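You operate a simulated robot arm through the tools that you are given. There is no shell and no other tool. Be economical: measure what you need, move in short steps, check, and stop when the job is done.

Carry out the task below with a simulated two-armed robot. There is one attempt and no reset: what you move stays moved.

TASK
On the worktop beside the fridge, fold the blue tea towel in half, so that its two long edges meet.

Only the result counts: the job must be done as asked and must still hold three seconds after the hand-in. Knocking over, shifting, dropping, spilling or breaking anything else fails it. Flat cloth is picked up by pressing the open fingertips on it (5 to 10 N) and closing them slowly along it; thin cloth reads only 2 to 8 mm in the jaws.

THE ROBOT
Two 7-joint arms with two-finger parallel grippers on one trunk, on a base that drives. Base frame: it is fixed to the floor where the robot stands at the start and does not move with it; the origin is under the middle of the robot, x ahead of it, y to its left, z up. Lengths are in m, angles in rad, forces in N, time in s.
The left shoulder is at the start at [0.07, 0.133, 1.151], the right one opposite. Places, roughly: worktop beside the fridge [0.6, -0.2, 0.9]. Payload 1.57 kg a hand.
The tool frame of a hand sits at the grasp point between the pads (the TCP): z along the fingers, y along the line on which they close. The tips reach 0.03 m beyond it. Largest opening 0.08 m; finger width 0.017, thickness 0.012; the body of the gripper, 0.04 by 0.082 m, starts 0.08 m behind the TCP.
Orientation is that of the tool frame in the base frame, as [roll, pitch, yaw] about the fixed x, y, z axes, in that order (R = Rz(yaw) Ry(pitch) Rx(roll)). With the fingers straight down and closing along the base's y, the tool's x points along the base's -x, its y along +y and its z along -z.

THE INTERFACE
- The arms move only by the tool servo_tool. It takes "left_commands", "right_commands" or both (then of equal length, played together; a hand with none holds still); each is a list of rows, each a list of 3 entries, a list of its own where there are three numbers: the shift along the base's x, y, z in m, then the turn, a rotation vector about the base's x, y, z in degrees, then the finger opening in m, from 0 to 0.08. In form: [[[x, y, z], [ax, ay, az], jaw], ...]. A call has 1 to 20 rows; each row is the pose to reach, as a shift and turn from the pose commanded when the call began. Rows are played at 5 a second. More than 0.05 m and 0.15 rad between two rows, or a gripper value outside its range, and nothing of the call is played. Where a pose cannot be reached the arm comes as near as it can. A force on the tool above 40 N (or 10 N above the force at the start of the call, whichever is more), or a blocked arm, ends the call early, and 0.2 s more pass. The fingers move at their own pace (about 0.153 m/s each) and stop on an object; they squeeze with about 22 N. The grip force told is the motor's: it shows also when the fingers shut on nothing. Time passes only in rows, and 0.2 s behind the last, so rows that repeat a pose let the fingers close. It gives the time, the measured TCP pose, the force on the tool (base axes), the opening and the grip force at its end, in the units of the frame above (readings bear some noise), with the torque about the TCP (base axes, N m) and any sound that the robot's microphone picked up.
- Cameras (640 x 400 px; columns grow to the right, rows downward): "scene" is now at [0.1279, -0.0207, 1.361]; the picture's right is [-0.26, -0.97, 0.00], its down [-0.70, 0.19, -0.69] and it looks along [0.67, -0.18, -0.73] (base axes); focal length 238 px, centre (320, 200). "left" rides on the left gripper at [0.072, 0.007, -0.122] in its tool frame; the picture's right is [-0.09, 1.00, 0.00], its down [-0.84, -0.08, -0.54] and it looks along [-0.54, -0.05, 0.84] (tool axes); focal length 238 px, centre (320, 200). "right" rides on the right gripper at [0.072, -0.007, -0.122] in its tool frame; the picture's right is [0.09, 1.00, 0.00], its down [-0.84, 0.08, -0.54] and it looks along [-0.54, 0.05, 0.84] (tool axes); focal length 238 px, centre (320, 200). There is no depth. A picture from a camera that has moved, and an enlarged one, comes with that camera's place and axes in the base frame and with its lens.
- snapshot(camera): a new picture of that camera. It takes no simulated time.
- lift_body(by): slides the trunk up (or, below 0, down) by that many m; the arms and the scene camera ride with it, the base frame stays. It gives what a move gives, with no picture.
- steer(legs): drives the robot by 1 to 6 legs, each [ahead, left, turn to the left] in m, m and rad, along the robot's own axes; the way and the turn of a leg run together, so that a leg with both is an arc; at most 1.5 m and 3.142 rad a leg. The arms and the cameras ride along, it lands a little off, and it stops where it bumps. It gives what a move gives.
- head_to(pan, tilt): turns the head with the scene camera to pan (to the left, within 1.501 rad either way) and tilt (down, from -0.506 to 1.204), counted from straight ahead of the robot. It gives what a move gives.
- zoom(camera, box): a new picture of the part [left, top, right, bottom] of that camera's present view, enlarged. It takes no simulated time.
- finish_job(): hands the job in; it is judged then, once.

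Go step by step. Nothing tells you exact positions but the pictures and the camera data: compare them with the known pose of the tool, close in by small moves and look again before you grip or let go. The budget is 120 turns and 108 pictures, counting those below and the enlarged ones. Unless the task says otherwise, let go and move clear before handing in.

The tools are called after "Request:" by a JSON object that holds its "op" and its "data". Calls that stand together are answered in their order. servo_tool: Moves the arms, as the interface text tells. Its arguments: {"type":"object","properties":{"left_commands":{"type":"array","items":{"type":"array"}},"right_commands":{"type":"array","items":{"type":"array"}}},"required":[]} The other tools are called the same way: lift_body (by) slides the trunk up or down; steer (legs) drives the base; head_to (pan, tilt) turns the head that bears the scene camera; snapshot (camera) takes a picture; zoom (camera, box) takes an enlarged picture of a part of a camera's view; finish_job () hands the job in.

At the start:

```text
clock: 0.0
left_tcp_pos: [0.3296, -0.0158, 1.1449]
left_tcp_rot: [-3.14, -0.002, -3.138]
left_ft_force: [-0.2, 0.0, 0.2]
left_torque: [0.01, 0.03, 0.0]
left_opening: 0.08
left_grasp_force: 0.2
right_tcp_pos: [0.3697, -0.3927, 1.0963]
right_tcp_rot: [3.141, 0.0, -3.14]
right_ft_force: [0.1, -0.5, -0.3]
right_torque: [0.01, 0.03, 0.03]
right_opening: 0.0799
right_grasp_force: 0.1
trunk travel left (down, up): [-0.725, 0.215]
robot x, y, heading: [-0.0023, -0.0018, -0.004]
head pan, tilt: [-0.26, 0.812]
```

scene: 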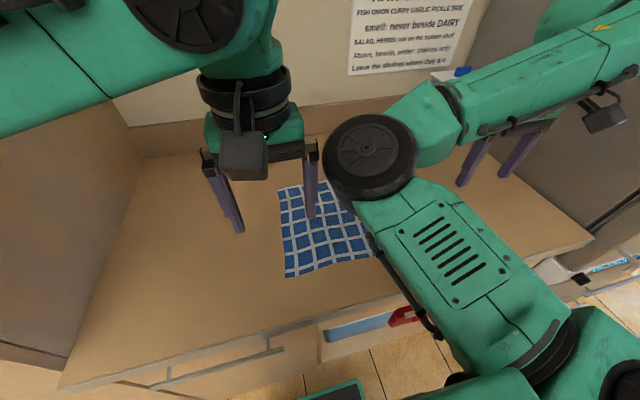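
right: 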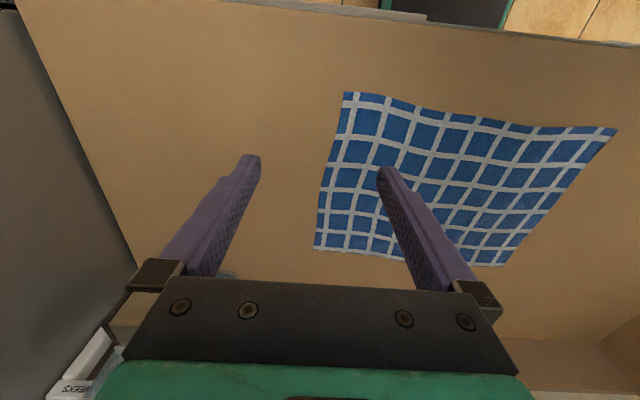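
left: 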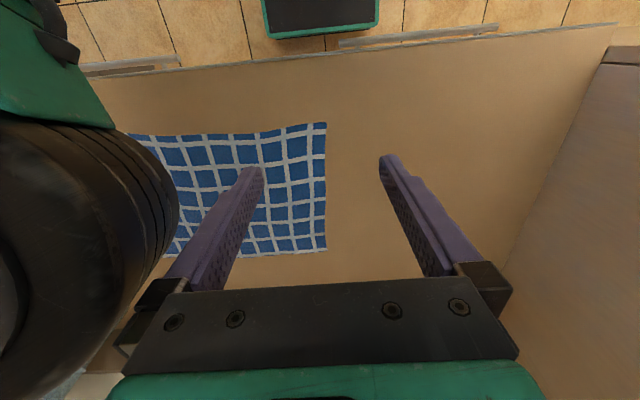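

The towel lies with its long edges along y. By triangulating the three cameras I get a surface at z≈0.91, with corners near (.34,-.37), (.35,-.01), (.61,-.03) and (.60,-.38). I'll check the space on the right before shifting the base to centre on the towel.

Request:
{"op": "head_to", "data": {"pan": -0.9, "tilt": 0.7}}

Request:
{"op": "snapshot", "data": {"camera": "scene"}}

Request:
{"op": "head_to", "data": {"pan": -0.2, "tilt": 1.15}}

Request:
{"op": "snapshot", "data": {"camera": "scene"}}

```text
clock: 1.0
left_tcp_pos: [0.3303, -0.0152, 1.1455]
left_tcp_rot: [-3.138, 0.0, -3.141]
left_ft_force: [-0.3, 0.2, 0.5]
left_torque: [0.03, 0.0, -0.01]
left_opening: 0.0801
left_grasp_force: 0.0
right_tcp_pos: [0.3685, -0.3914, 1.0968]
right_tcp_rot: [3.14, -0.002, 3.14]
right_ft_force: [-0.8, -0.6, 0.3]
right_torque: [-0.03, 0.03, 0.04]
right_opening: 0.0799
right_grasp_force: 0.1
trunk travel left (down, up): [-0.725, 0.215]
robot x, y, heading: [0.0019, -0.0001, 0.0]
head pan, tilt: [-0.901, 0.7]
```

```text
104 pictures are left
camera scene: at [0.1033, -0.0666, 1.3702], right [-0.78, -0.62, 0.0], down [-0.4, 0.5, -0.76], along [0.48, -0.6, -0.64], focal length 238 px, centre (320, 200)
```

scene: 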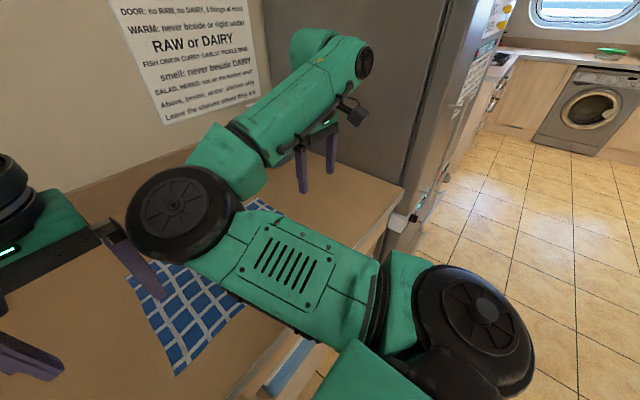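

```text
clock: 2.1
left_tcp_pos: [0.3288, -0.0154, 1.1455]
left_tcp_rot: [-3.14, 0.0, -3.139]
left_ft_force: [-0.6, 0.6, -0.7]
left_torque: [0.0, -0.02, 0.04]
left_opening: 0.0802
left_grasp_force: 0.1
right_tcp_pos: [0.3695, -0.3931, 1.0966]
right_tcp_rot: [-3.141, -0.001, -3.141]
right_ft_force: [0.9, -0.1, -0.2]
right_torque: [-0.01, 0.0, 0.02]
right_opening: 0.08
right_grasp_force: 0.0
trunk travel left (down, up): [-0.725, 0.215]
robot x, y, heading: [-0.0014, 0.0002, 0.003]
head pan, tilt: [-0.201, 1.15]
```

```text
103 pictures are left
camera scene: at [0.1088, -0.0121, 1.3371], right [-0.2, -0.98, 0.0], down [-0.89, 0.18, -0.41], along [0.4, -0.08, -0.91], focal length 238 px, centre (320, 200)
```

scene: 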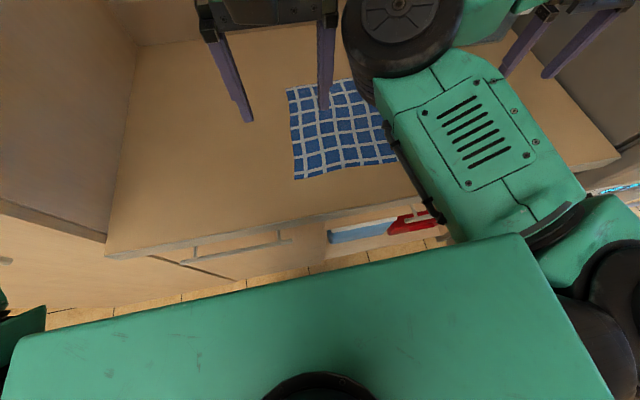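

The fridge wall is at about y=-0.68 and the right elbow is folded inward. I'll first shift the left hand left and the right hand inward a little, then look again.

Request:
{"op": "servo_tool", "data": {"left_commands": [[[0, 0.03, 0], [0, 0, 0], 0.08], [[0, 0.06, 0], [0, 0, 0], 0.08], [[0, 0.095, 0], [0, 0, 0], 0.08], [[0, 0.095, 0], [0, 0, 0], 0.08], [[0, 0.095, 0], [0, 0, 0], 0.08], [[0, 0.095, 0], [0, 0, 0], 0.08]], "right_commands": [[[0, 0, 0], [0, 0, 0], 0.08], [[0, 0.015, 0], [0, 0, 0], 0.08], [[0, 0.03, 0], [0, 0, 0], 0.08], [[0, 0.045, 0], [0, 0, 0], 0.08], [[0, 0.06, 0], [0, 0, 0], 0.08], [[0, 0.08, 0], [0, 0, 0], 0.08]]}}

Request:
{"op": "head_to", "data": {"pan": -0.4, "tilt": 0.8}}

Request:
{"op": "snapshot", "data": {"camera": "scene"}}

```text
clock: 3.5
left_tcp_pos: [0.3274, 0.0618, 1.1473]
left_tcp_rot: [3.127, 0.001, -3.141]
left_ft_force: [0.3, 0.8, -0.1]
left_torque: [0.03, 0.0, -0.01]
left_opening: 0.0803
left_grasp_force: 0.1
right_tcp_pos: [0.3693, -0.401, 1.0918]
right_tcp_rot: [3.125, 0.001, 3.141]
right_ft_force: [0.6, 0.4, 0.1]
right_torque: [0.02, -0.02, -0.02]
right_opening: 0.0799
right_grasp_force: 0.1
right hand out of reach, approached as far as the arm can: row 2, 3, 4, 5, 6
trunk travel left (down, up): [-0.725, 0.215]
robot x, y, heading: [-0.0036, 0.0005, 0.0]
head pan, tilt: [-0.201, 1.15]
```

```text
clock: 4.3
left_tcp_pos: [0.3279, 0.0608, 1.1465]
left_tcp_rot: [3.125, 0.002, -3.14]
left_ft_force: [-0.2, -0.6, -0.7]
left_torque: [0.0, -0.02, -0.03]
left_opening: 0.0797
left_grasp_force: 0.0
right_tcp_pos: [0.3684, -0.401, 1.0904]
right_tcp_rot: [3.123, 0.002, -3.141]
right_ft_force: [0.1, -0.3, 0.5]
right_torque: [-0.03, -0.01, 0.03]
right_opening: 0.0801
right_grasp_force: 0.0
trunk travel left (down, up): [-0.725, 0.215]
robot x, y, heading: [-0.0016, -0.0013, 0.002]
head pan, tilt: [-0.4, 0.799]
```

```text
102 pictures are left
camera scene: at [0.1223, -0.0546, 1.3612], right [-0.39, -0.92, -0.02], down [-0.66, 0.29, -0.69], along [0.64, -0.26, -0.72], focal length 238 px, centre (320, 200)
```

scene: 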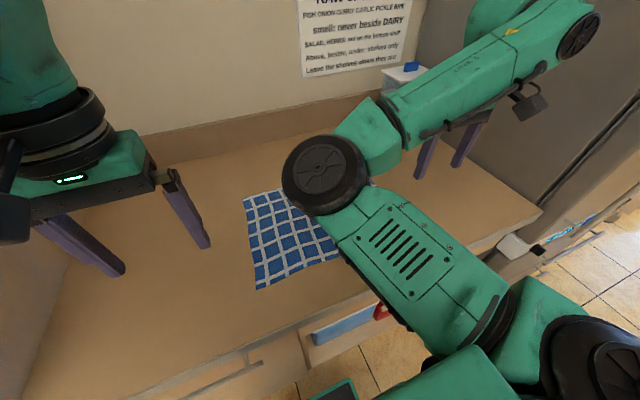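

The right arm would not move inward, and the robot seems to lean slightly. I'll look left to see whether the left arm is touching the side cupboard.

Request:
{"op": "head_to", "data": {"pan": 0.6, "tilt": 0.6}}

Request:
{"op": "snapshot", "data": {"camera": "scene"}}

Request:
{"op": "head_to", "data": {"pan": -1.3, "tilt": 0.7}}

Request:
{"op": "snapshot", "data": {"camera": "scene"}}

Request:
{"op": "snapshot", "data": {"camera": "right"}}

```text
clock: 5.6
left_tcp_pos: [0.3281, 0.0622, 1.148]
left_tcp_rot: [3.125, 0.002, -3.139]
left_ft_force: [-1.1, -0.2, 0.3]
left_torque: [0.02, -0.02, -0.02]
left_opening: 0.0801
left_grasp_force: 0.2
right_tcp_pos: [0.3678, -0.4006, 1.0913]
right_tcp_rot: [3.124, 0.003, -3.141]
right_ft_force: [-0.2, 0.2, 0.1]
right_torque: [0.03, 0.02, 0.01]
right_opening: 0.0799
right_grasp_force: 0.2
trunk travel left (down, up): [-0.725, 0.215]
robot x, y, heading: [-0.0013, 0.0011, -0.002]
head pan, tilt: [0.6, 0.6]
```

```text
101 pictures are left
camera scene: at [0.1208, 0.0264, 1.3797], right [0.56, -0.83, -0.01], down [-0.47, -0.3, -0.83], along [0.68, 0.48, -0.56], focal length 238 px, centre (320, 200)
```

scene: 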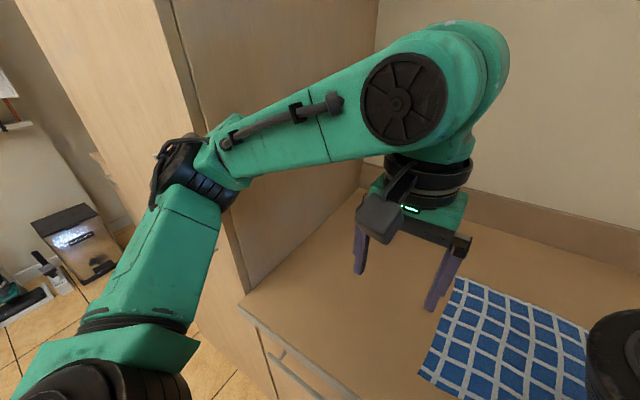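

```text
clock: 7.5
left_tcp_pos: [0.3278, 0.0606, 1.1468]
left_tcp_rot: [3.126, 0.001, -3.14]
left_ft_force: [0.3, -0.3, -0.2]
left_torque: [-0.01, -0.04, 0.0]
left_opening: 0.08
left_grasp_force: 0.1
right_tcp_pos: [0.3675, -0.4008, 1.0915]
right_tcp_rot: [3.125, 0.002, -3.14]
right_ft_force: [0.2, 0.2, 0.8]
right_torque: [0.01, -0.04, 0.01]
right_opening: 0.0799
right_grasp_force: 0.1
trunk travel left (down, up): [-0.725, 0.215]
robot x, y, heading: [-0.0015, -0.0002, -0.0]
head pan, tilt: [-1.3, 0.7]
```

```text
100 pictures are left
camera scene: at [0.0704, -0.105, 1.3686], right [-0.96, -0.27, -0.01], down [-0.17, 0.63, -0.75], along [0.21, -0.73, -0.66], focal length 238 px, centre (320, 200)
```

scene: 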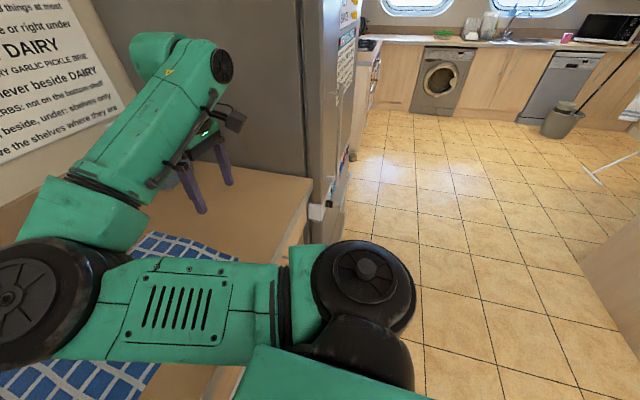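

```text
99 pictures are left
camera right: at [0.2956, -0.4093, 1.2116], right [-0.09, 1.0, 0.02], down [0.84, 0.07, 0.55], along [0.54, 0.07, -0.84], focal length 238 px, centre (320, 200)
```

right: 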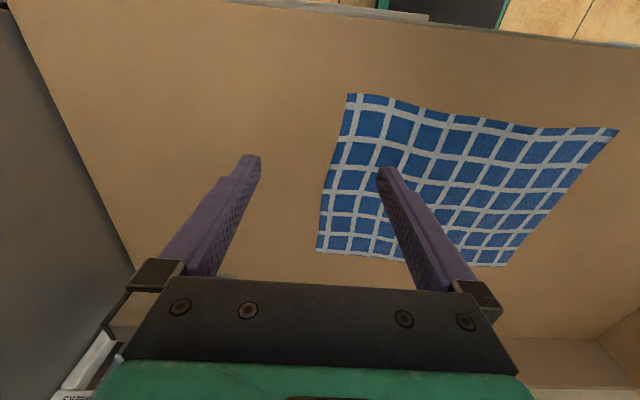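

The left elbow is pressing on the tall cabinet on the left, which explains the lean. I'll back the left hand off and then retest the right hand.

Request:
{"op": "servo_tool", "data": {"left_commands": [[[0, -0.03, 0], [0, 0, 0], 0.08], [[0, -0.06, 0], [0, 0, 0], 0.08], [[0, -0.09, 0], [0, 0, 0], 0.08], [[0, -0.09, 0], [0, 0, 0], 0.08]]}}

Request:
{"op": "servo_tool", "data": {"right_commands": [[[0, 0.01, 0], [0, 0, 0], 0.08], [[0, 0.02, 0], [0, 0, 0], 0.08], [[0, 0.03, 0], [0, 0, 0], 0.08], [[0, 0.03, 0], [0, 0, 0], 0.08]]}}

```text
clock: 8.5
left_tcp_pos: [0.329, -0.0088, 1.1451]
left_tcp_rot: [-3.135, 0.0, -3.136]
left_ft_force: [0.6, 0.0, -0.4]
left_torque: [-0.04, 0.05, 0.01]
left_opening: 0.0802
left_grasp_force: 0.1
right_tcp_pos: [0.3703, -0.381, 1.0976]
right_tcp_rot: [-3.139, 0.001, 3.141]
right_ft_force: [-0.3, 0.5, 0.0]
right_torque: [-0.02, -0.02, -0.03]
right_opening: 0.0799
right_grasp_force: 0.1
trunk travel left (down, up): [-0.725, 0.215]
robot x, y, heading: [-0.003, 0.0025, -0.002]
head pan, tilt: [-1.3, 0.7]
```

```text
clock: 9.5
left_tcp_pos: [0.3299, -0.0113, 1.1453]
left_tcp_rot: [-3.139, 0.001, -3.139]
left_ft_force: [0.5, 0.1, -0.7]
left_torque: [-0.03, 0.01, -0.01]
left_opening: 0.08
left_grasp_force: 0.1
right_tcp_pos: [0.3692, -0.3818, 1.0984]
right_tcp_rot: [-3.142, -0.001, 3.141]
right_ft_force: [0.1, 0.0, -0.4]
right_torque: [-0.05, 0.01, -0.02]
right_opening: 0.0798
right_grasp_force: 0.1
right hand out of reach, approached as far as the arm can: row 1, 2, 3, 4
trunk travel left (down, up): [-0.725, 0.215]
robot x, y, heading: [-0.0007, -0.0017, -0.005]
head pan, tilt: [-1.3, 0.7]
```

The lean is gone, but the right hand is still limited inward at this x. I'll try it further forward.

Request:
{"op": "servo_tool", "data": {"right_commands": [[[0.03, 0, 0], [0, 0, 0], 0.08], [[0.06, 0, 0], [0, 0, 0], 0.08], [[0.09, 0, 0], [0, 0, 0], 0.08], [[0.12, 0, 0], [0, 0, 0], 0.08], [[0.12, 0.03, 0], [0, 0, 0], 0.08], [[0.12, 0.06, 0], [0, 0, 0], 0.08], [[0.12, 0.06, 0], [0, 0, 0], 0.08]]}}

Request:
{"op": "head_to", "data": {"pan": -0.5, "tilt": 0.7}}

Request:
{"op": "snapshot", "data": {"camera": "scene"}}

```text
clock: 11.1
left_tcp_pos: [0.3304, -0.0108, 1.1452]
left_tcp_rot: [-3.14, -0.002, -3.138]
left_ft_force: [-0.9, -0.2, 0.3]
left_torque: [0.02, 0.03, -0.04]
left_opening: 0.08
left_grasp_force: 0.1
right_tcp_pos: [0.4911, -0.3245, 1.0981]
right_tcp_rot: [3.14, 0.0, 3.14]
right_ft_force: [-0.7, -0.6, -0.4]
right_torque: [0.04, 0.0, -0.01]
right_opening: 0.0801
right_grasp_force: 0.1
trunk travel left (down, up): [-0.725, 0.215]
robot x, y, heading: [-0.0009, -0.0005, 0.0]
head pan, tilt: [-1.3, 0.7]
```

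```text
clock: 12.2
left_tcp_pos: [0.3292, -0.0094, 1.1447]
left_tcp_rot: [-3.138, -0.001, -3.14]
left_ft_force: [0.6, 0.9, 0.2]
left_torque: [-0.01, 0.01, -0.01]
left_opening: 0.0798
left_grasp_force: 0.0
right_tcp_pos: [0.4905, -0.3225, 1.0977]
right_tcp_rot: [-3.142, -0.001, 3.14]
right_ft_force: [-0.4, 0.6, 0.5]
right_torque: [-0.01, 0.01, 0.01]
right_opening: 0.0798
right_grasp_force: 0.0
trunk travel left (down, up): [-0.725, 0.215]
robot x, y, heading: [0.0002, -0.002, 0.003]
head pan, tilt: [-0.499, 0.7]
```

```text
98 pictures are left
camera scene: at [0.125, -0.0411, 1.3702], right [-0.48, -0.88, 0.0], down [-0.57, 0.31, -0.76], along [0.67, -0.37, -0.64], focal length 238 px, centre (320, 200)
```

scene: 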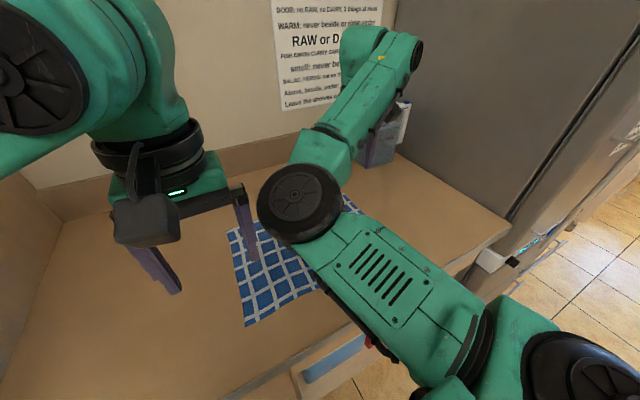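

Forward works, so the limit is on inner reach. There's also a small box at the back right, near the fridge. I'll test the inner reach with the hand lower.

Request:
{"op": "servo_tool", "data": {"right_commands": [[[0, 0, -0.04], [0, 0, 0], 0.08], [[0, 0, -0.08], [0, 0, 0], 0.08], [[-0.03, 0, -0.1], [0, 0, 0], 0.08], [[-0.06, 0, -0.1], [0, 0, 0], 0.08], [[-0.09, 0, -0.1], [0, 0, 0], 0.08], [[-0.12, 0, -0.1], [0, 0, 0], 0.08], [[-0.12, 0, -0.1], [0, 0, 0], 0.08]]}}

Request:
{"op": "snapshot", "data": {"camera": "scene"}}

```text
clock: 13.8
left_tcp_pos: [0.3292, -0.011, 1.1447]
left_tcp_rot: [-3.137, -0.002, -3.14]
left_ft_force: [0.2, 0.5, -0.6]
left_torque: [0.04, 0.03, -0.02]
left_opening: 0.0802
left_grasp_force: 0.2
right_tcp_pos: [0.3954, -0.3782, 0.9916]
right_tcp_rot: [-3.141, 0.0, 3.141]
right_ft_force: [0.2, 0.2, -0.3]
right_torque: [0.05, 0.0, 0.0]
right_opening: 0.08
right_grasp_force: 0.0
right hand out of reach, approached as far as the arm can: row 3, 4, 5, 6, 7
trunk travel left (down, up): [-0.725, 0.215]
robot x, y, heading: [-0.0006, -0.0011, 0.004]
head pan, tilt: [-0.499, 0.7]
```

```text
97 pictures are left
camera scene: at [0.1254, -0.0407, 1.3701], right [-0.48, -0.88, 0.0], down [-0.57, 0.31, -0.76], along [0.67, -0.37, -0.64], focal length 238 px, centre (320, 200)
```

scene: 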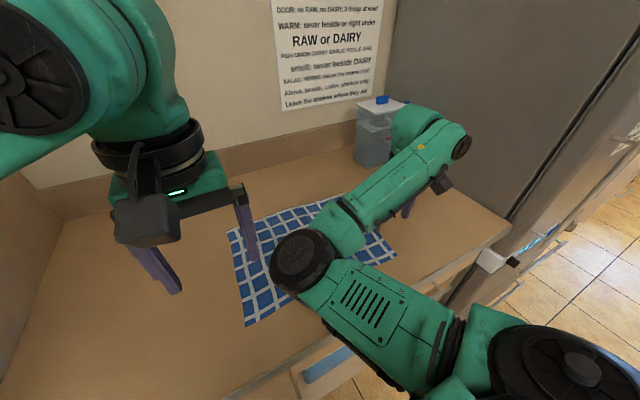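

The arm's elbow is at its folding limit and hangs low. I'll raise the trunk and retest, since that should allow closer-in reach with the elbow higher.

Request:
{"op": "lift_body", "data": {"by": 0.2}}

Request:
{"op": "servo_tool", "data": {"right_commands": [[[0, 0, -0.04], [0, 0, 0], 0.08], [[0, 0, -0.08], [0, 0, 0], 0.08], [[0, 0, -0.12], [0, 0, 0], 0.08], [[0, 0, -0.16], [0, 0, 0], 0.08], [[0, 0, -0.2], [0, 0, 0], 0.08], [[0, 0.03, -0.2], [0, 0, 0], 0.08], [[-0.03, 0.06, -0.2], [0, 0, 0], 0.08], [[-0.03, 0.06, -0.2], [0, 0, 0], 0.08]]}}

Request:
{"op": "snapshot", "data": {"camera": "scene"}}

```text
clock: 16.0
left_tcp_pos: [0.3309, -0.0099, 1.3445]
left_tcp_rot: [-3.14, 0.001, -3.138]
left_ft_force: [0.3, -0.1, -0.1]
left_torque: [-0.02, 0.03, -0.01]
left_opening: 0.0802
left_grasp_force: 0.0
right_tcp_pos: [0.3955, -0.3782, 1.1922]
right_tcp_rot: [-3.142, 0.002, 3.141]
right_ft_force: [0.1, -0.5, 0.9]
right_torque: [-0.02, -0.02, -0.01]
right_opening: 0.0801
right_grasp_force: 0.0
trunk travel left (down, up): [-0.925, 0.015]
robot x, y, heading: [0.0023, 0.0014, 0.001]
head pan, tilt: [-0.499, 0.7]
```

```text
clock: 17.8
left_tcp_pos: [0.3305, -0.0105, 1.3457]
left_tcp_rot: [-3.138, 0.0, -3.14]
left_ft_force: [-0.2, 0.0, 0.3]
left_torque: [0.03, 0.0, -0.03]
left_opening: 0.0799
left_grasp_force: 0.1
right_tcp_pos: [0.3652, -0.3772, 1.0171]
right_tcp_rot: [-3.014, 0.026, 3.093]
right_ft_force: [-0.4, -0.3, 0.0]
right_torque: [0.0, -0.02, 0.0]
right_opening: 0.08
right_grasp_force: 0.0
trunk travel left (down, up): [-0.925, 0.015]
robot x, y, heading: [0.0006, 0.0005, -0.002]
head pan, tilt: [-0.499, 0.7]
stopped in row 8 (right hand): the arm was blocked; the commanded pose is now the measured one
```

```text
96 pictures are left
camera scene: at [0.1246, -0.0412, 1.5702], right [-0.48, -0.88, 0.0], down [-0.57, 0.31, -0.76], along [0.67, -0.37, -0.64], focal length 238 px, centre (320, 200)
```

scene: 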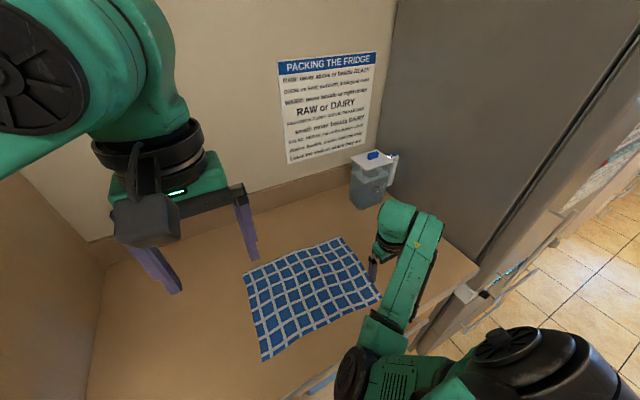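

The elbow dropped against the counter front, so I'll lift the right hand back up and return the trunk. Then I'll test whether the limit is really wrist yaw by turning the hand.

Request:
{"op": "servo_tool", "data": {"right_commands": [[[0, 0, 0.04], [-7, 0, 0], 0.08], [[0, 0, 0.08], [-7, 0, 0], 0.08], [[0.02, 0, 0.12], [-7, 0, 0], 0.08], [[0.05, 0, 0.16], [-7, 0, 0], 0.08], [[0.05, 0, 0.2], [-7, 0, 0], 0.08], [[0.05, 0, 0.24], [-7, 0, 0], 0.08], [[0.05, 0, 0.28], [-7, 0, 0], 0.08], [[0.05, 0, 0.28], [-7, 0, 0], 0.08]]}}

Request:
{"op": "snapshot", "data": {"camera": "scene"}}

```text
clock: 19.4
left_tcp_pos: [0.3291, -0.0115, 1.3528]
left_tcp_rot: [-3.117, 0.011, 3.141]
left_ft_force: [-1.3, 5.8, 6.5]
left_torque: [-0.22, 0.08, -0.12]
left_opening: 0.0755
left_grasp_force: 0.0
right_tcp_pos: [0.4173, -0.3792, 1.2905]
right_tcp_rot: [-2.894, 0.025, 3.094]
right_ft_force: [0.4, -0.2, -0.2]
right_torque: [-0.01, 0.03, 0.0]
right_opening: 0.0798
right_grasp_force: 0.1
right hand out of reach, approached as far as the arm can: row 7, 8
trunk travel left (down, up): [-0.925, 0.015]
robot x, y, heading: [0.0022, 0.0003, 0.0]
head pan, tilt: [-0.499, 0.7]
stopped in row 8 (left hand): the force on the tool passed its limit (the readings are from after the stop); the commanded pose is now the measured one
```

```text
95 pictures are left
camera scene: at [0.1251, -0.0401, 1.5702], right [-0.48, -0.88, 0.0], down [-0.57, 0.31, -0.77], along [0.67, -0.37, -0.64], focal length 238 px, centre (320, 200)
```

scene: 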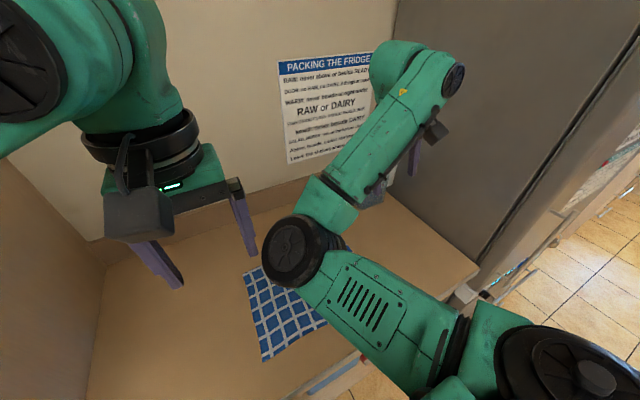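

The right elbow touched the left fingers and I turned the roll the wrong way. I'll separate the arms and restore the vertical.

Request:
{"op": "servo_tool", "data": {"right_commands": [[[0, 0, -0.03], [4, 0, 0], 0.08], [[0, 0, -0.06], [8, 0, 0], 0.08], [[0, 0, -0.08], [14, 0, 3], 0.08], [[0, 0, -0.08], [14, 0, 3], 0.08]], "left_commands": [[[0, 0, 0], [0, 0, 0], 0.08], [[0, 0.02, 0.0], [0, 0, 0], 0.08], [[-0.02, 0.04, 0.0], [0, 0, 0], 0.08], [[-0.02, 0.05, 0.0], [0, 0, 0], 0.08]]}}

Request:
{"op": "head_to", "data": {"pan": 1.4, "tilt": 0.5}}

Request:
{"op": "snapshot", "data": {"camera": "scene"}}

Request:
{"op": "head_to", "data": {"pan": -1.5, "tilt": 0.4}}

Request:
{"op": "snapshot", "data": {"camera": "scene"}}

```text
clock: 20.4
left_tcp_pos: [0.311, 0.0303, 1.3528]
left_tcp_rot: [-3.124, 0.013, 3.141]
left_ft_force: [-0.3, 0.4, -1.5]
left_torque: [-0.03, 0.01, -0.02]
left_opening: 0.0801
left_grasp_force: 0.0
right_tcp_pos: [0.4168, -0.3867, 1.2079]
right_tcp_rot: [3.138, 0.022, -3.14]
right_ft_force: [0.5, 0.1, 0.7]
right_torque: [-0.03, -0.02, 0.04]
right_opening: 0.0801
right_grasp_force: 0.1
trunk travel left (down, up): [-0.925, 0.015]
robot x, y, heading: [-0.0021, 0.0021, -0.0]
head pan, tilt: [-0.499, 0.7]
```

```text
clock: 22.3
left_tcp_pos: [0.3126, 0.0305, 1.3519]
left_tcp_rot: [-3.126, 0.012, -3.14]
left_ft_force: [0.1, 0.2, 0.0]
left_torque: [0.01, 0.01, -0.01]
left_opening: 0.0802
left_grasp_force: 0.0
right_tcp_pos: [0.4176, -0.3861, 1.2081]
right_tcp_rot: [3.136, 0.02, -3.138]
right_ft_force: [-0.3, 0.0, -0.1]
right_torque: [-0.02, -0.01, 0.01]
right_opening: 0.0804
right_grasp_force: 0.1
trunk travel left (down, up): [-0.925, 0.015]
robot x, y, heading: [0.0005, -0.0014, -0.002]
head pan, tilt: [1.4, 0.499]
```

```text
94 pictures are left
camera scene: at [0.0664, 0.0807, 1.5884], right [0.99, -0.17, 0.0], down [-0.08, -0.47, -0.88], along [0.15, 0.87, -0.47], focal length 238 px, centre (320, 200)
```

scene: 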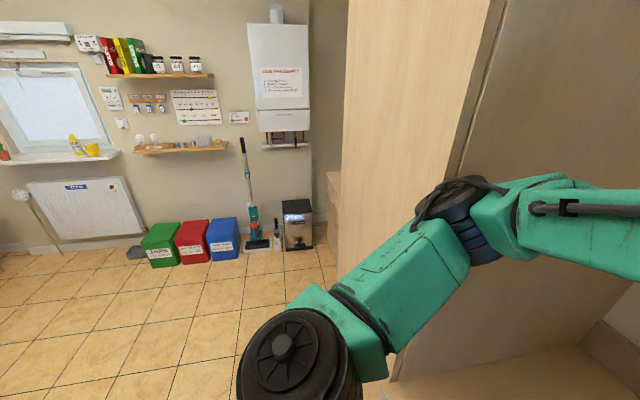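

```text
clock: 24.8
left_tcp_pos: [0.3119, 0.0313, 1.352]
left_tcp_rot: [-3.124, 0.013, -3.14]
left_ft_force: [-0.6, 0.3, -0.5]
left_torque: [-0.01, 0.01, -0.03]
left_opening: 0.0799
left_grasp_force: 0.0
right_tcp_pos: [0.4176, -0.3868, 1.2085]
right_tcp_rot: [3.139, 0.02, -3.139]
right_ft_force: [-0.3, -0.9, -0.6]
right_torque: [0.01, 0.03, 0.01]
right_opening: 0.0803
right_grasp_force: 0.1
trunk travel left (down, up): [-0.925, 0.015]
robot x, y, heading: [0.0014, -0.0015, 0.0]
head pan, tilt: [-1.499, 0.4]
```

```text
93 pictures are left
camera scene: at [0.0576, -0.1013, 1.5965], right [-1.0, -0.07, 0.0], down [-0.03, 0.39, -0.92], along [0.07, -0.92, -0.39], focal length 238 px, centre (320, 200)
```

scene: 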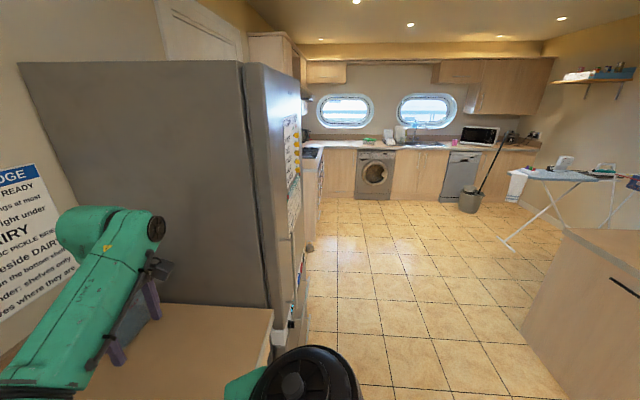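

There is open floor behind and to the right. I'll back away 0.45 m so I can rearrange the right arm in free space.

Request:
{"op": "steer", "data": {"legs": [[-0.45, 0, 0]]}}

Request:
{"op": "servo_tool", "data": {"right_commands": [[[0.0, 0.0, 0], [0, 0, -8], 0.08], [[0.0, 0.0, 0], [0, 0, -16], 0.08], [[0.0, 0.0, 0], [0, 0, -24], 0.08], [[0.0, 0.0, 0], [0, 0, -32], 0.08], [[0.0, 0.0, 0], [0, 0, -40], 0.08], [[0.0, 0.03, 0], [0, 0, -40], 0.08], [[0.0, 0.06, 0], [0, 0, -40], 0.08], [[0.0, 0.09, 0], [0, 0, -40], 0.08], [[0.0, 0.09, 0], [0, 0, -40], 0.08]]}}

Request:
{"op": "head_to", "data": {"pan": -0.5, "tilt": 0.6}}

Request:
{"op": "snapshot", "data": {"camera": "scene"}}

```text
clock: 27.5
left_tcp_pos: [-0.1401, 0.0386, 1.3523]
left_tcp_rot: [-3.116, 0.012, -3.141]
left_ft_force: [-0.6, 0.7, -0.6]
left_torque: [0.02, 0.02, 0.01]
left_opening: 0.0799
left_grasp_force: 0.1
right_tcp_pos: [-0.0355, -0.3788, 1.2095]
right_tcp_rot: [-3.139, 0.018, -3.139]
right_ft_force: [0.8, -0.1, -0.8]
right_torque: [0.01, 0.01, 0.02]
right_opening: 0.0798
right_grasp_force: 0.1
trunk travel left (down, up): [-0.925, 0.015]
robot x, y, heading: [-0.4539, -0.0004, 0.001]
head pan, tilt: [-1.499, 0.4]
```

```text
clock: 29.5
left_tcp_pos: [-0.1442, 0.0389, 1.352]
left_tcp_rot: [-3.116, 0.012, -3.14]
left_ft_force: [0.2, 0.6, -0.4]
left_torque: [0.02, -0.01, 0.04]
left_opening: 0.0798
left_grasp_force: 0.1
right_tcp_pos: [-0.0024, -0.3525, 1.208]
right_tcp_rot: [-3.14, 0.02, 2.446]
right_ft_force: [0.7, -1.1, 0.5]
right_torque: [0.02, 0.01, 0.02]
right_opening: 0.0796
right_grasp_force: 0.1
right hand out of reach, approached as far as the arm can: row 6, 7, 8, 9
trunk travel left (down, up): [-0.925, 0.015]
robot x, y, heading: [-0.4547, -0.0032, 0.0]
head pan, tilt: [-1.499, 0.4]
```

```text
clock: 30.8
left_tcp_pos: [-0.1428, 0.038, 1.3521]
left_tcp_rot: [-3.116, 0.014, -3.141]
left_ft_force: [0.0, 1.0, 0.3]
left_torque: [-0.03, -0.02, -0.01]
left_opening: 0.0804
left_grasp_force: 0.0
right_tcp_pos: [-0.0029, -0.3542, 1.2074]
right_tcp_rot: [-3.14, 0.02, 2.448]
right_ft_force: [0.4, 1.0, -0.2]
right_torque: [0.01, -0.01, 0.02]
right_opening: 0.0797
right_grasp_force: 0.0
trunk travel left (down, up): [-0.925, 0.015]
robot x, y, heading: [-0.4543, -0.0025, -0.001]
head pan, tilt: [-0.499, 0.6]
```

```text
92 pictures are left
camera scene: at [-0.3262, -0.0426, 1.5788], right [-0.48, -0.88, 0.0], down [-0.5, 0.27, -0.83], along [0.72, -0.4, -0.56], focal length 238 px, centre (320, 200)
```

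scene: 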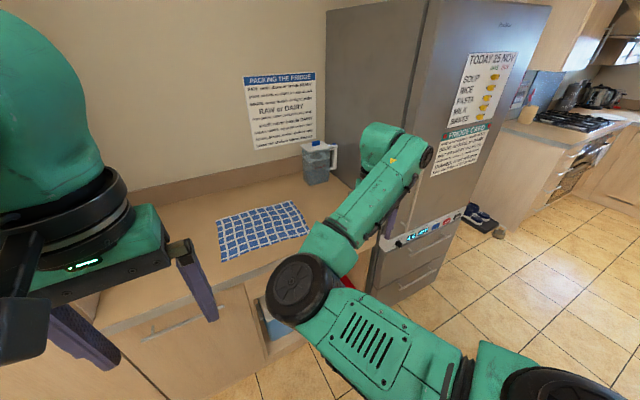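

The limit is geometric because the right elbow points inward. In this free space I'll sweep the right hand round a loop (up, right, down, back) so the elbow turns outward, after first moving the left hand out of the way.

Request:
{"op": "servo_tool", "data": {"left_commands": [[[0, 0.04, 0], [0, 0, 0], 0.08], [[0, 0.08, 0], [0, 0, 0], 0.08], [[0, 0.12, 0], [0, 0, 0], 0.08], [[0, 0.16, 0], [0, 0, 0], 0.08], [[0, 0.16, 0], [0, 0, 0], 0.08], [[0, 0.16, 0], [0, 0, 0], 0.08], [[0, 0.16, 0], [0, 0, 0], 0.08], [[0, 0.16, 0], [0, 0, 0], 0.08], [[0, 0.16, 0], [0, 0, 0], 0.08], [[0, 0.16, 0], [0, 0, 0], 0.08], [[0, 0.16, 0], [0, 0, 0], 0.08], [[0, 0.16, 0], [0, 0, 0], 0.08]], "right_commands": [[[0, 0, 0], [0, 0, 0], 0.08], [[0, 0, 0], [0, 0, 0], 0.08], [[0, 0, 0], [0, 0, 0], 0.08], [[0, 0, 0.04], [0, 0, 5], 0.08], [[0, 0, 0.08], [0, 0, 10], 0.08], [[0, 0, 0.12], [0, 0, 15], 0.08], [[0, 0.01, 0.16], [0, 0, 20], 0.08], [[0, 0.02, 0.2], [0, 0, 25], 0.08], [[-0.01, 0.04, 0.24], [0, 0, 30], 0.08], [[-0.02, 0.06, 0.28], [0, 0, 35], 0.08], [[-0.03, 0.08, 0.32], [0, 0, 40], 0.08], [[-0.03, 0.08, 0.32], [0, 0, 40], 0.08]]}}

Request:
{"op": "snapshot", "data": {"camera": "scene"}}

```text
clock: 33.4
left_tcp_pos: [-0.142, 0.1979, 1.3517]
left_tcp_rot: [-3.116, 0.013, -3.138]
left_ft_force: [-0.2, 0.5, -0.1]
left_torque: [0.04, 0.0, 0.0]
left_opening: 0.0801
left_grasp_force: 0.0
right_tcp_pos: [-0.0387, -0.2724, 1.5227]
right_tcp_rot: [-3.138, 0.021, -3.139]
right_ft_force: [-0.1, 0.4, 0.0]
right_torque: [0.0, 0.02, 0.01]
right_opening: 0.0802
right_grasp_force: 0.1
right hand out of reach, approached as far as the arm can: row 11, 12
trunk travel left (down, up): [-0.925, 0.015]
robot x, y, heading: [-0.4531, -0.0036, 0.0]
head pan, tilt: [-0.499, 0.6]
```

```text
91 pictures are left
camera scene: at [-0.3263, -0.0422, 1.5788], right [-0.48, -0.88, 0.0], down [-0.5, 0.27, -0.83], along [0.72, -0.4, -0.56], focal length 238 px, centre (320, 200)
```

scene: 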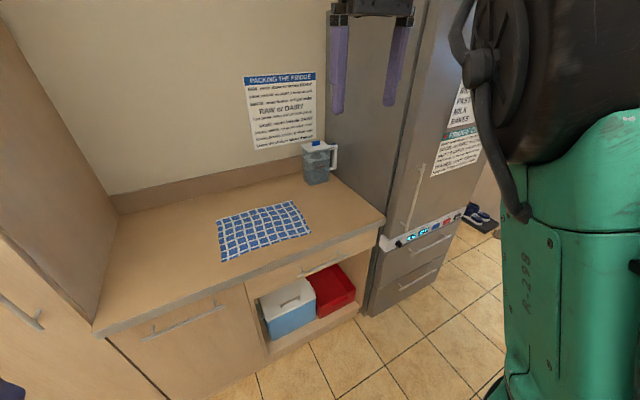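

The right elbow now stands up and outward. I'll sweep the hand right, then down and back in, to keep it there.

Request:
{"op": "servo_tool", "data": {"right_commands": [[[0, -0.04, 0], [0, 0, -5], 0.08], [[0, -0.08, 0], [0, 0, -10], 0.08], [[0, -0.12, 0], [0, 0, -15], 0.08], [[-0.01, -0.16, 0], [0, 0, -20], 0.08], [[-0.02, -0.2, 0], [0, 0, -25], 0.08], [[-0.03, -0.2, -0.04], [0, 0, -25], 0.08], [[-0.03, -0.2, -0.08], [0, 0, -25], 0.08], [[-0.03, -0.2, -0.12], [0, 0, -25], 0.08], [[-0.03, -0.2, -0.16], [0, 0, -25], 0.08], [[-0.03, -0.2, -0.2], [0, 0, -25], 0.08], [[-0.03, -0.2, -0.24], [0, 0, -25], 0.08], [[-0.03, -0.2, -0.28], [0, 0, -25], 0.08], [[-0.03, -0.2, -0.32], [0, 0, -25], 0.08], [[-0.03, -0.16, -0.34], [0, 0, -20], 0.08], [[-0.03, -0.12, -0.36], [0, 0, -15], 0.08], [[-0.03, -0.08, -0.38], [0, 0, -10], 0.08], [[-0.03, -0.04, -0.4], [0, 0, -5], 0.08], [[-0.03, 0, -0.4], [0, 0, 0], 0.08], [[-0.03, 0, -0.4], [0, 0, 0], 0.08]]}}

Request:
{"op": "snapshot", "data": {"camera": "scene"}}

```text
clock: 37.4
left_tcp_pos: [-0.1434, 0.1989, 1.3523]
left_tcp_rot: [-3.116, 0.011, -3.141]
left_ft_force: [0.3, 1.6, 0.1]
left_torque: [-0.01, -0.04, 0.02]
left_opening: 0.0799
left_grasp_force: 0.0
right_tcp_pos: [-0.0731, -0.2787, 1.1177]
right_tcp_rot: [3.117, 0.012, 3.119]
right_ft_force: [-0.3, -0.2, 0.6]
right_torque: [-0.01, 0.0, 0.0]
right_opening: 0.0802
right_grasp_force: 0.1
right hand out of reach, approached as far as the arm can: row 2, 3, 4, 5, 18, 19
trunk travel left (down, up): [-0.925, 0.015]
robot x, y, heading: [-0.4556, -0.0011, 0.002]
head pan, tilt: [-0.499, 0.6]
```

```text
90 pictures are left
camera scene: at [-0.3272, -0.0425, 1.5789], right [-0.48, -0.88, 0.0], down [-0.5, 0.27, -0.83], along [0.72, -0.4, -0.56], focal length 238 px, centre (320, 200)
```

scene: 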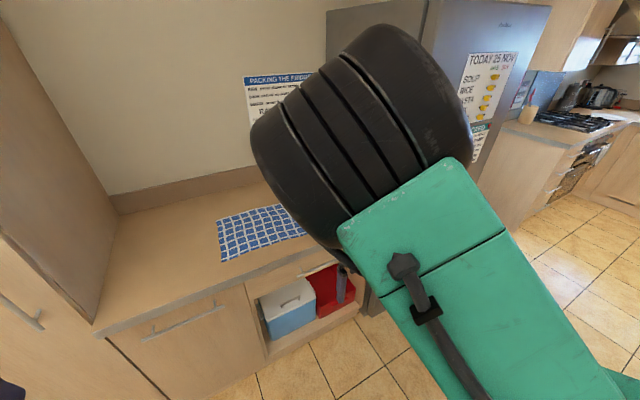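

The elbow is now raised and out of the way. I'll lower the trunk and test that the right hand can reach the needed near and far points.

Request:
{"op": "lift_body", "data": {"by": -0.17}}

Request:
{"op": "servo_tool", "data": {"right_commands": [[[0.04, 0, 0], [0, 0, 0], 0.08], [[0.08, 0, 0], [0, 0, 0], 0.08], [[0.12, 0, 0], [0, 0, 0], 0.08], [[0.16, 0, 0], [0, 0, 0], 0.08], [[0.2, 0, 0], [0, 0, 0], 0.08], [[0.2, 0, 0], [0, 0, 0], 0.08]]}}

Request:
{"op": "servo_tool", "data": {"right_commands": [[[-0.04, 0, 0], [0, 0, 0], 0.08], [[-0.08, 0, 0], [0, 0, 0], 0.08], [[-0.12, 0, 0], [0, 0, 0], 0.08], [[-0.16, 0, 0], [0, 0, 0], 0.08], [[-0.2, 0, 0], [0, 0, 0], 0.08], [[-0.22, 0, 0], [0, 0, 0], 0.08], [[-0.22, 0.03, 0], [0, 0, 0], 0.08], [[-0.22, 0.05, 0], [0, 0, 0], 0.08], [[-0.22, 0.05, 0], [0, 0, 0], 0.08]]}}

```text
clock: 39.3
left_tcp_pos: [-0.1438, 0.1968, 1.1828]
left_tcp_rot: [-3.116, 0.013, -3.14]
left_ft_force: [0.3, 0.5, 0.7]
left_torque: [-0.02, 0.02, 0.0]
left_opening: 0.08
left_grasp_force: 0.0
right_tcp_pos: [-0.0711, -0.2763, 0.9508]
right_tcp_rot: [3.112, 0.021, 3.122]
right_ft_force: [-0.2, 1.1, 0.1]
right_torque: [0.01, 0.01, -0.03]
right_opening: 0.0798
right_grasp_force: 0.1
trunk travel left (down, up): [-0.755, 0.185]
robot x, y, heading: [-0.4555, -0.0029, -0.004]
head pan, tilt: [-0.499, 0.6]
```

```text
clock: 40.7
left_tcp_pos: [-0.1437, 0.1982, 1.1827]
left_tcp_rot: [-3.118, 0.013, -3.139]
left_ft_force: [0.2, -0.4, 0.0]
left_torque: [-0.01, 0.0, -0.01]
left_opening: 0.08
left_grasp_force: 0.0
right_tcp_pos: [0.1288, -0.2754, 0.9532]
right_tcp_rot: [-3.141, 0.019, -3.139]
right_ft_force: [1.4, 0.3, -0.3]
right_torque: [0.0, 0.03, -0.02]
right_opening: 0.0799
right_grasp_force: 0.1
trunk travel left (down, up): [-0.755, 0.185]
robot x, y, heading: [-0.4538, 0.0024, 0.004]
head pan, tilt: [-0.499, 0.6]
```

```text
clock: 42.7
left_tcp_pos: [-0.1431, 0.1976, 1.1824]
left_tcp_rot: [-3.117, 0.012, -3.14]
left_ft_force: [-0.2, -0.2, 0.2]
left_torque: [0.03, -0.01, 0.02]
left_opening: 0.0796
left_grasp_force: 0.0
right_tcp_pos: [-0.0859, -0.2785, 0.9574]
right_tcp_rot: [3.117, 0.017, 3.123]
right_ft_force: [0.3, 0.0, -0.9]
right_torque: [0.01, 0.01, 0.01]
right_opening: 0.0799
right_grasp_force: 0.1
right hand out of reach, approached as far as the arm can: row 6, 7, 8, 9
trunk travel left (down, up): [-0.755, 0.185]
robot x, y, heading: [-0.4582, -0.0003, 0.005]
head pan, tilt: [-0.499, 0.6]
```

Both reach limits now fit. I'll raise the right hand, bring the left hand back in, and drive to a stand about 0.07 m right of the old spot.

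Request:
{"op": "servo_tool", "data": {"left_commands": [[[0, -0.04, 0], [0, 0, 0], 0.08], [[0, -0.08, 0], [0, 0, 0], 0.08], [[0, -0.12, 0], [0, 0, 0], 0.08], [[0, -0.16, 0], [1.5, 0, 0], 0.08], [[0, -0.17, 0], [1.5, 0, 0], 0.08], [[0, -0.17, 0], [1.5, 0, 0], 0.08]], "right_commands": [[[0.02, 0, 0.03], [0, 0, 0], 0.08], [[0.02, 0, 0.06], [0, 0, 0], 0.08], [[0.02, 0, 0.09], [0, 0, 0], 0.08], [[0.02, 0, 0.12], [0, 0, 0], 0.08], [[0.02, 0, 0.14], [0, 0, 0], 0.08], [[0.02, 0, 0.14], [0, 0, 0], 0.08]]}}

Request:
{"op": "steer", "data": {"legs": [[0, -0.067, 0], [0.3, 0, 0]]}}

Request:
{"op": "snapshot", "data": {"camera": "scene"}}

Request:
{"op": "snapshot", "data": {"camera": "right"}}

```text
clock: 44.1
left_tcp_pos: [-0.1427, 0.0286, 1.1815]
left_tcp_rot: [3.139, 0.014, -3.139]
left_ft_force: [-0.2, -0.4, 0.0]
left_torque: [-0.04, 0.0, 0.01]
left_opening: 0.0799
left_grasp_force: 0.0
right_tcp_pos: [-0.0642, -0.2759, 1.1012]
right_tcp_rot: [-3.139, 0.019, -3.137]
right_ft_force: [-0.7, -0.8, 0.0]
right_torque: [0.0, -0.02, -0.01]
right_opening: 0.0799
right_grasp_force: 0.0
trunk travel left (down, up): [-0.755, 0.185]
robot x, y, heading: [-0.4559, -0.0009, -0.001]
head pan, tilt: [-0.499, 0.6]
```

```text
clock: 46.8
left_tcp_pos: [0.1555, -0.0368, 1.1823]
left_tcp_rot: [3.141, 0.012, -3.136]
left_ft_force: [-0.1, -0.1, -0.8]
left_torque: [-0.03, -0.02, -0.01]
left_opening: 0.0799
left_grasp_force: 0.0
right_tcp_pos: [0.2355, -0.3423, 1.1011]
right_tcp_rot: [-3.14, 0.022, -3.136]
right_ft_force: [-0.8, -0.3, -0.1]
right_torque: [0.01, -0.03, 0.0]
right_opening: 0.0798
right_grasp_force: 0.1
trunk travel left (down, up): [-0.755, 0.185]
robot x, y, heading: [-0.1547, -0.0657, 0.002]
head pan, tilt: [-0.499, 0.6]
```

```text
89 pictures are left
camera scene: at [-0.0282, -0.1083, 1.409], right [-0.48, -0.88, 0.0], down [-0.5, 0.27, -0.83], along [0.73, -0.39, -0.56], focal length 238 px, centre (320, 200)
```

scene: 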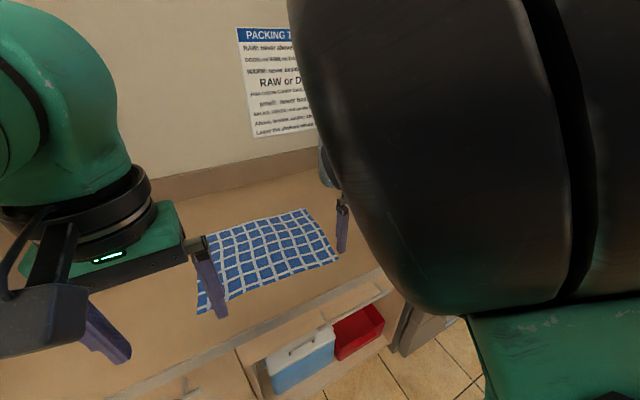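

```text
88 pictures are left
camera right: at [0.1602, -0.3494, 1.2206], right [-0.1, 1.0, 0.0], down [0.82, 0.08, 0.56], along [0.56, 0.05, -0.83], focal length 238 px, centre (320, 200)
```

right: 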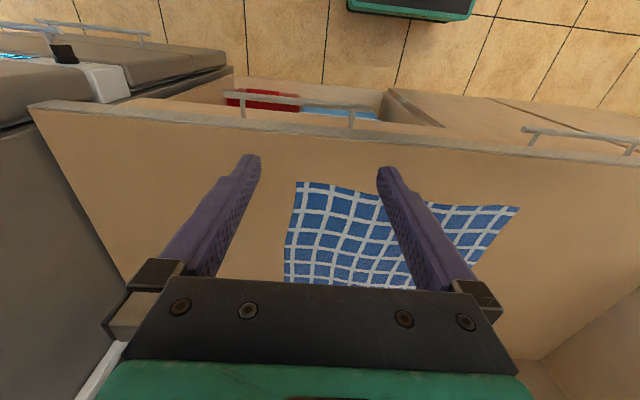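

Clear so far. I'll drive the remaining 0.145 m and measure the towel from both hand cameras.

Request:
{"op": "steer", "data": {"legs": [[0.145, 0, 0]]}}

Request:
{"op": "head_to", "data": {"pan": 0.0, "tilt": 0.9}}

Request:
{"op": "snapshot", "data": {"camera": "scene"}}

Request:
{"op": "snapshot", "data": {"camera": "right"}}

Request:
{"op": "snapshot", "data": {"camera": "left"}}

```text
clock: 48.1
left_tcp_pos: [0.3, -0.0364, 1.182]
left_tcp_rot: [3.14, 0.014, -3.135]
left_ft_force: [-0.6, -0.1, -0.1]
left_torque: [-0.02, 0.01, 0.03]
left_opening: 0.0799
left_grasp_force: 0.0
right_tcp_pos: [0.3789, -0.3429, 1.1013]
right_tcp_rot: [-3.141, 0.02, -3.137]
right_ft_force: [-0.1, 0.0, 0.5]
right_torque: [0.0, 0.04, 0.01]
right_opening: 0.0799
right_grasp_force: 0.0
trunk travel left (down, up): [-0.755, 0.185]
robot x, y, heading: [-0.013, -0.0647, 0.003]
head pan, tilt: [-0.499, 0.6]
```

```text
clock: 49.0
left_tcp_pos: [0.3012, -0.0359, 1.1812]
left_tcp_rot: [3.141, 0.012, -3.135]
left_ft_force: [0.0, 0.3, -0.5]
left_torque: [-0.02, 0.0, 0.01]
left_opening: 0.0801
left_grasp_force: 0.1
right_tcp_pos: [0.3819, -0.3425, 1.1002]
right_tcp_rot: [-3.14, 0.02, -3.137]
right_ft_force: [0.4, -0.5, -0.8]
right_torque: [0.01, -0.02, -0.02]
right_opening: 0.0798
right_grasp_force: 0.0
trunk travel left (down, up): [-0.755, 0.185]
robot x, y, heading: [-0.0104, -0.068, 0.009]
head pan, tilt: [0.0, 0.901]
```

```text
87 pictures are left
camera scene: at [0.1109, -0.084, 1.38], right [-0.25, -0.97, 0.0], down [-0.79, 0.2, -0.58], along [0.56, -0.14, -0.82], focal length 238 px, centre (320, 200)
```

scene: 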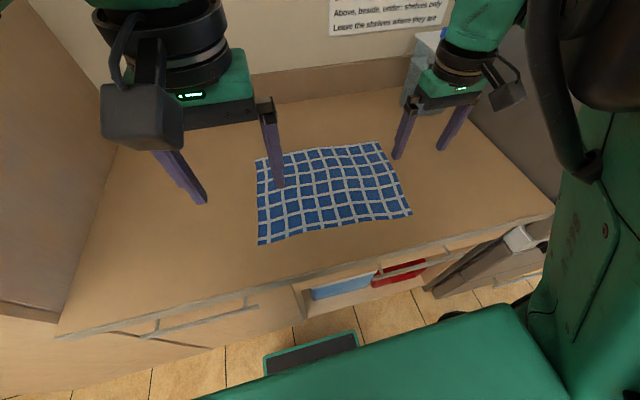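

```text
86 pictures are left
camera right: at [0.3065, -0.3492, 1.22], right [-0.1, 1.0, 0.0], down [0.83, 0.08, 0.56], along [0.55, 0.05, -0.83], focal length 238 px, centre (320, 200)
```

right: 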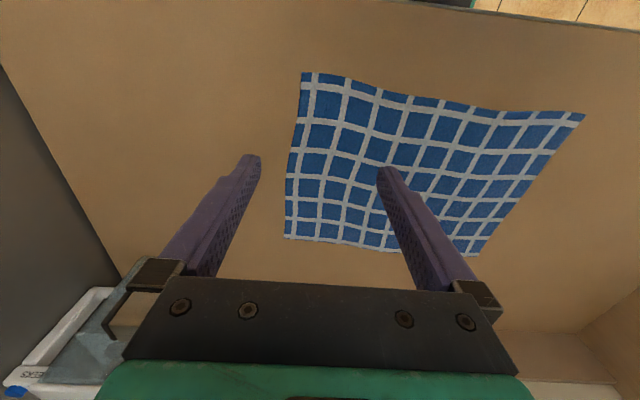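

```text
85 pictures are left
camera left: at [0.2271, -0.03, 1.3025], right [0.09, 1.0, 0.0], down [0.83, -0.07, 0.55], along [0.55, -0.05, -0.83], focal length 238 px, centre (320, 200)
```

left: 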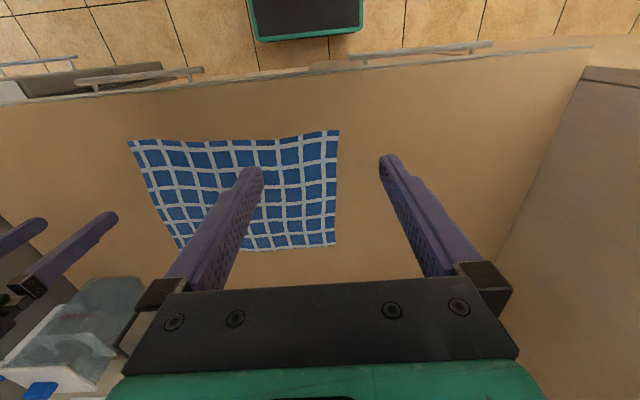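

The stand is good, and the corners are A(.337,-.369), B(.350,-.010), C(.607,-.027) and D(.595,-.384) with the surface at z≈.91. I'll now hover both hands with half-open jaws over the near-edge corners.

Request:
{"op": "servo_tool", "data": {"left_commands": [[[0.01, 0, -0.04], [0, 0.7, 0], 0.05], [[0.02, 0, -0.08], [0, 0.7, 0], 0.04], [[0.03, 0, -0.12], [0, 0.7, 0], 0.04], [[0.05, -0.006, -0.16], [0, 0.7, 0], 0.04], [[0.061, -0.006, -0.2], [0, 0.7, 0], 0.04], [[0.061, -0.006, -0.215], [0, 0.7, 0], 0.04], [[0.061, -0.006, -0.215], [0, 0.7, 0], 0.04]], "right_commands": [[[-0.01, 0, -0.03], [0, 1.1, 0], 0.05], [[-0.02, 0.003, -0.06], [0, 1.1, 0], 0.04], [[-0.03, 0.006, -0.09], [0, 1.1, 0], 0.04], [[-0.03, 0.006, -0.12], [0, 1.1, 0], 0.04], [[-0.03, 0.006, -0.135], [0, 1.1, 0], 0.04], [[-0.03, 0.006, -0.135], [0, 1.1, 0], 0.04], [[-0.03, 0.006, -0.135], [0, 1.1, 0], 0.04]]}}

Request:
{"op": "snapshot", "data": {"camera": "scene"}}

Request:
{"op": "snapshot", "data": {"camera": "right"}}

Request:
{"op": "snapshot", "data": {"camera": "left"}}

```text
clock: 50.6
left_tcp_pos: [0.3625, -0.0421, 0.9669]
left_tcp_rot: [3.14, -0.001, -3.137]
left_ft_force: [-0.2, 0.7, -0.2]
left_torque: [0.01, 0.01, -0.02]
left_opening: 0.04
left_grasp_force: 0.0
right_tcp_pos: [0.3535, -0.3389, 0.9668]
right_tcp_rot: [3.117, 0.008, 3.134]
right_ft_force: [0.0, -0.6, 0.0]
right_torque: [0.01, -0.01, 0.01]
right_opening: 0.04
right_grasp_force: 0.0
right hand out of reach, approached as far as the arm can: row 5, 6, 7
trunk travel left (down, up): [-0.755, 0.185]
robot x, y, heading: [-0.0068, -0.0636, 0.0]
head pan, tilt: [0.0, 0.901]
```

```text
84 pictures are left
camera scene: at [0.1168, -0.0661, 1.384], right [0.0, -1.0, 0.0], down [-0.78, 0.0, -0.62], along [0.62, 0.0, -0.78], focal length 238 px, centre (320, 200)
```

scene: 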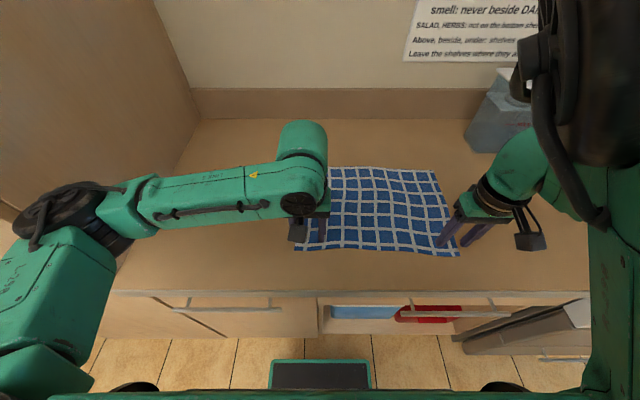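

```text
83 pictures are left
camera right: at [0.2799, -0.3486, 1.0875], right [-0.08, 1.0, 0.02], down [0.83, 0.06, 0.55], along [0.55, 0.07, -0.83], focal length 238 px, centre (320, 200)
```

right: 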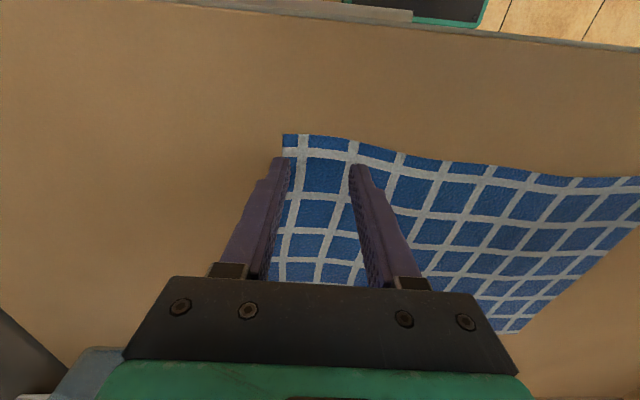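

```text
82 pictures are left
camera left: at [0.2901, -0.0356, 1.0881], right [0.09, 1.0, 0.0], down [0.84, -0.07, 0.54], along [0.54, -0.05, -0.84], focal length 238 px, centre (320, 200)
```

left: 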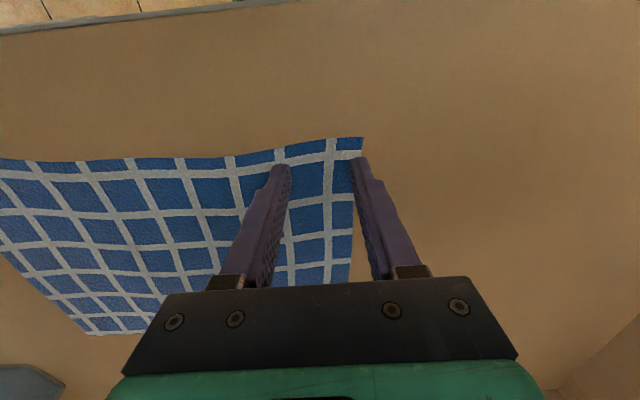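

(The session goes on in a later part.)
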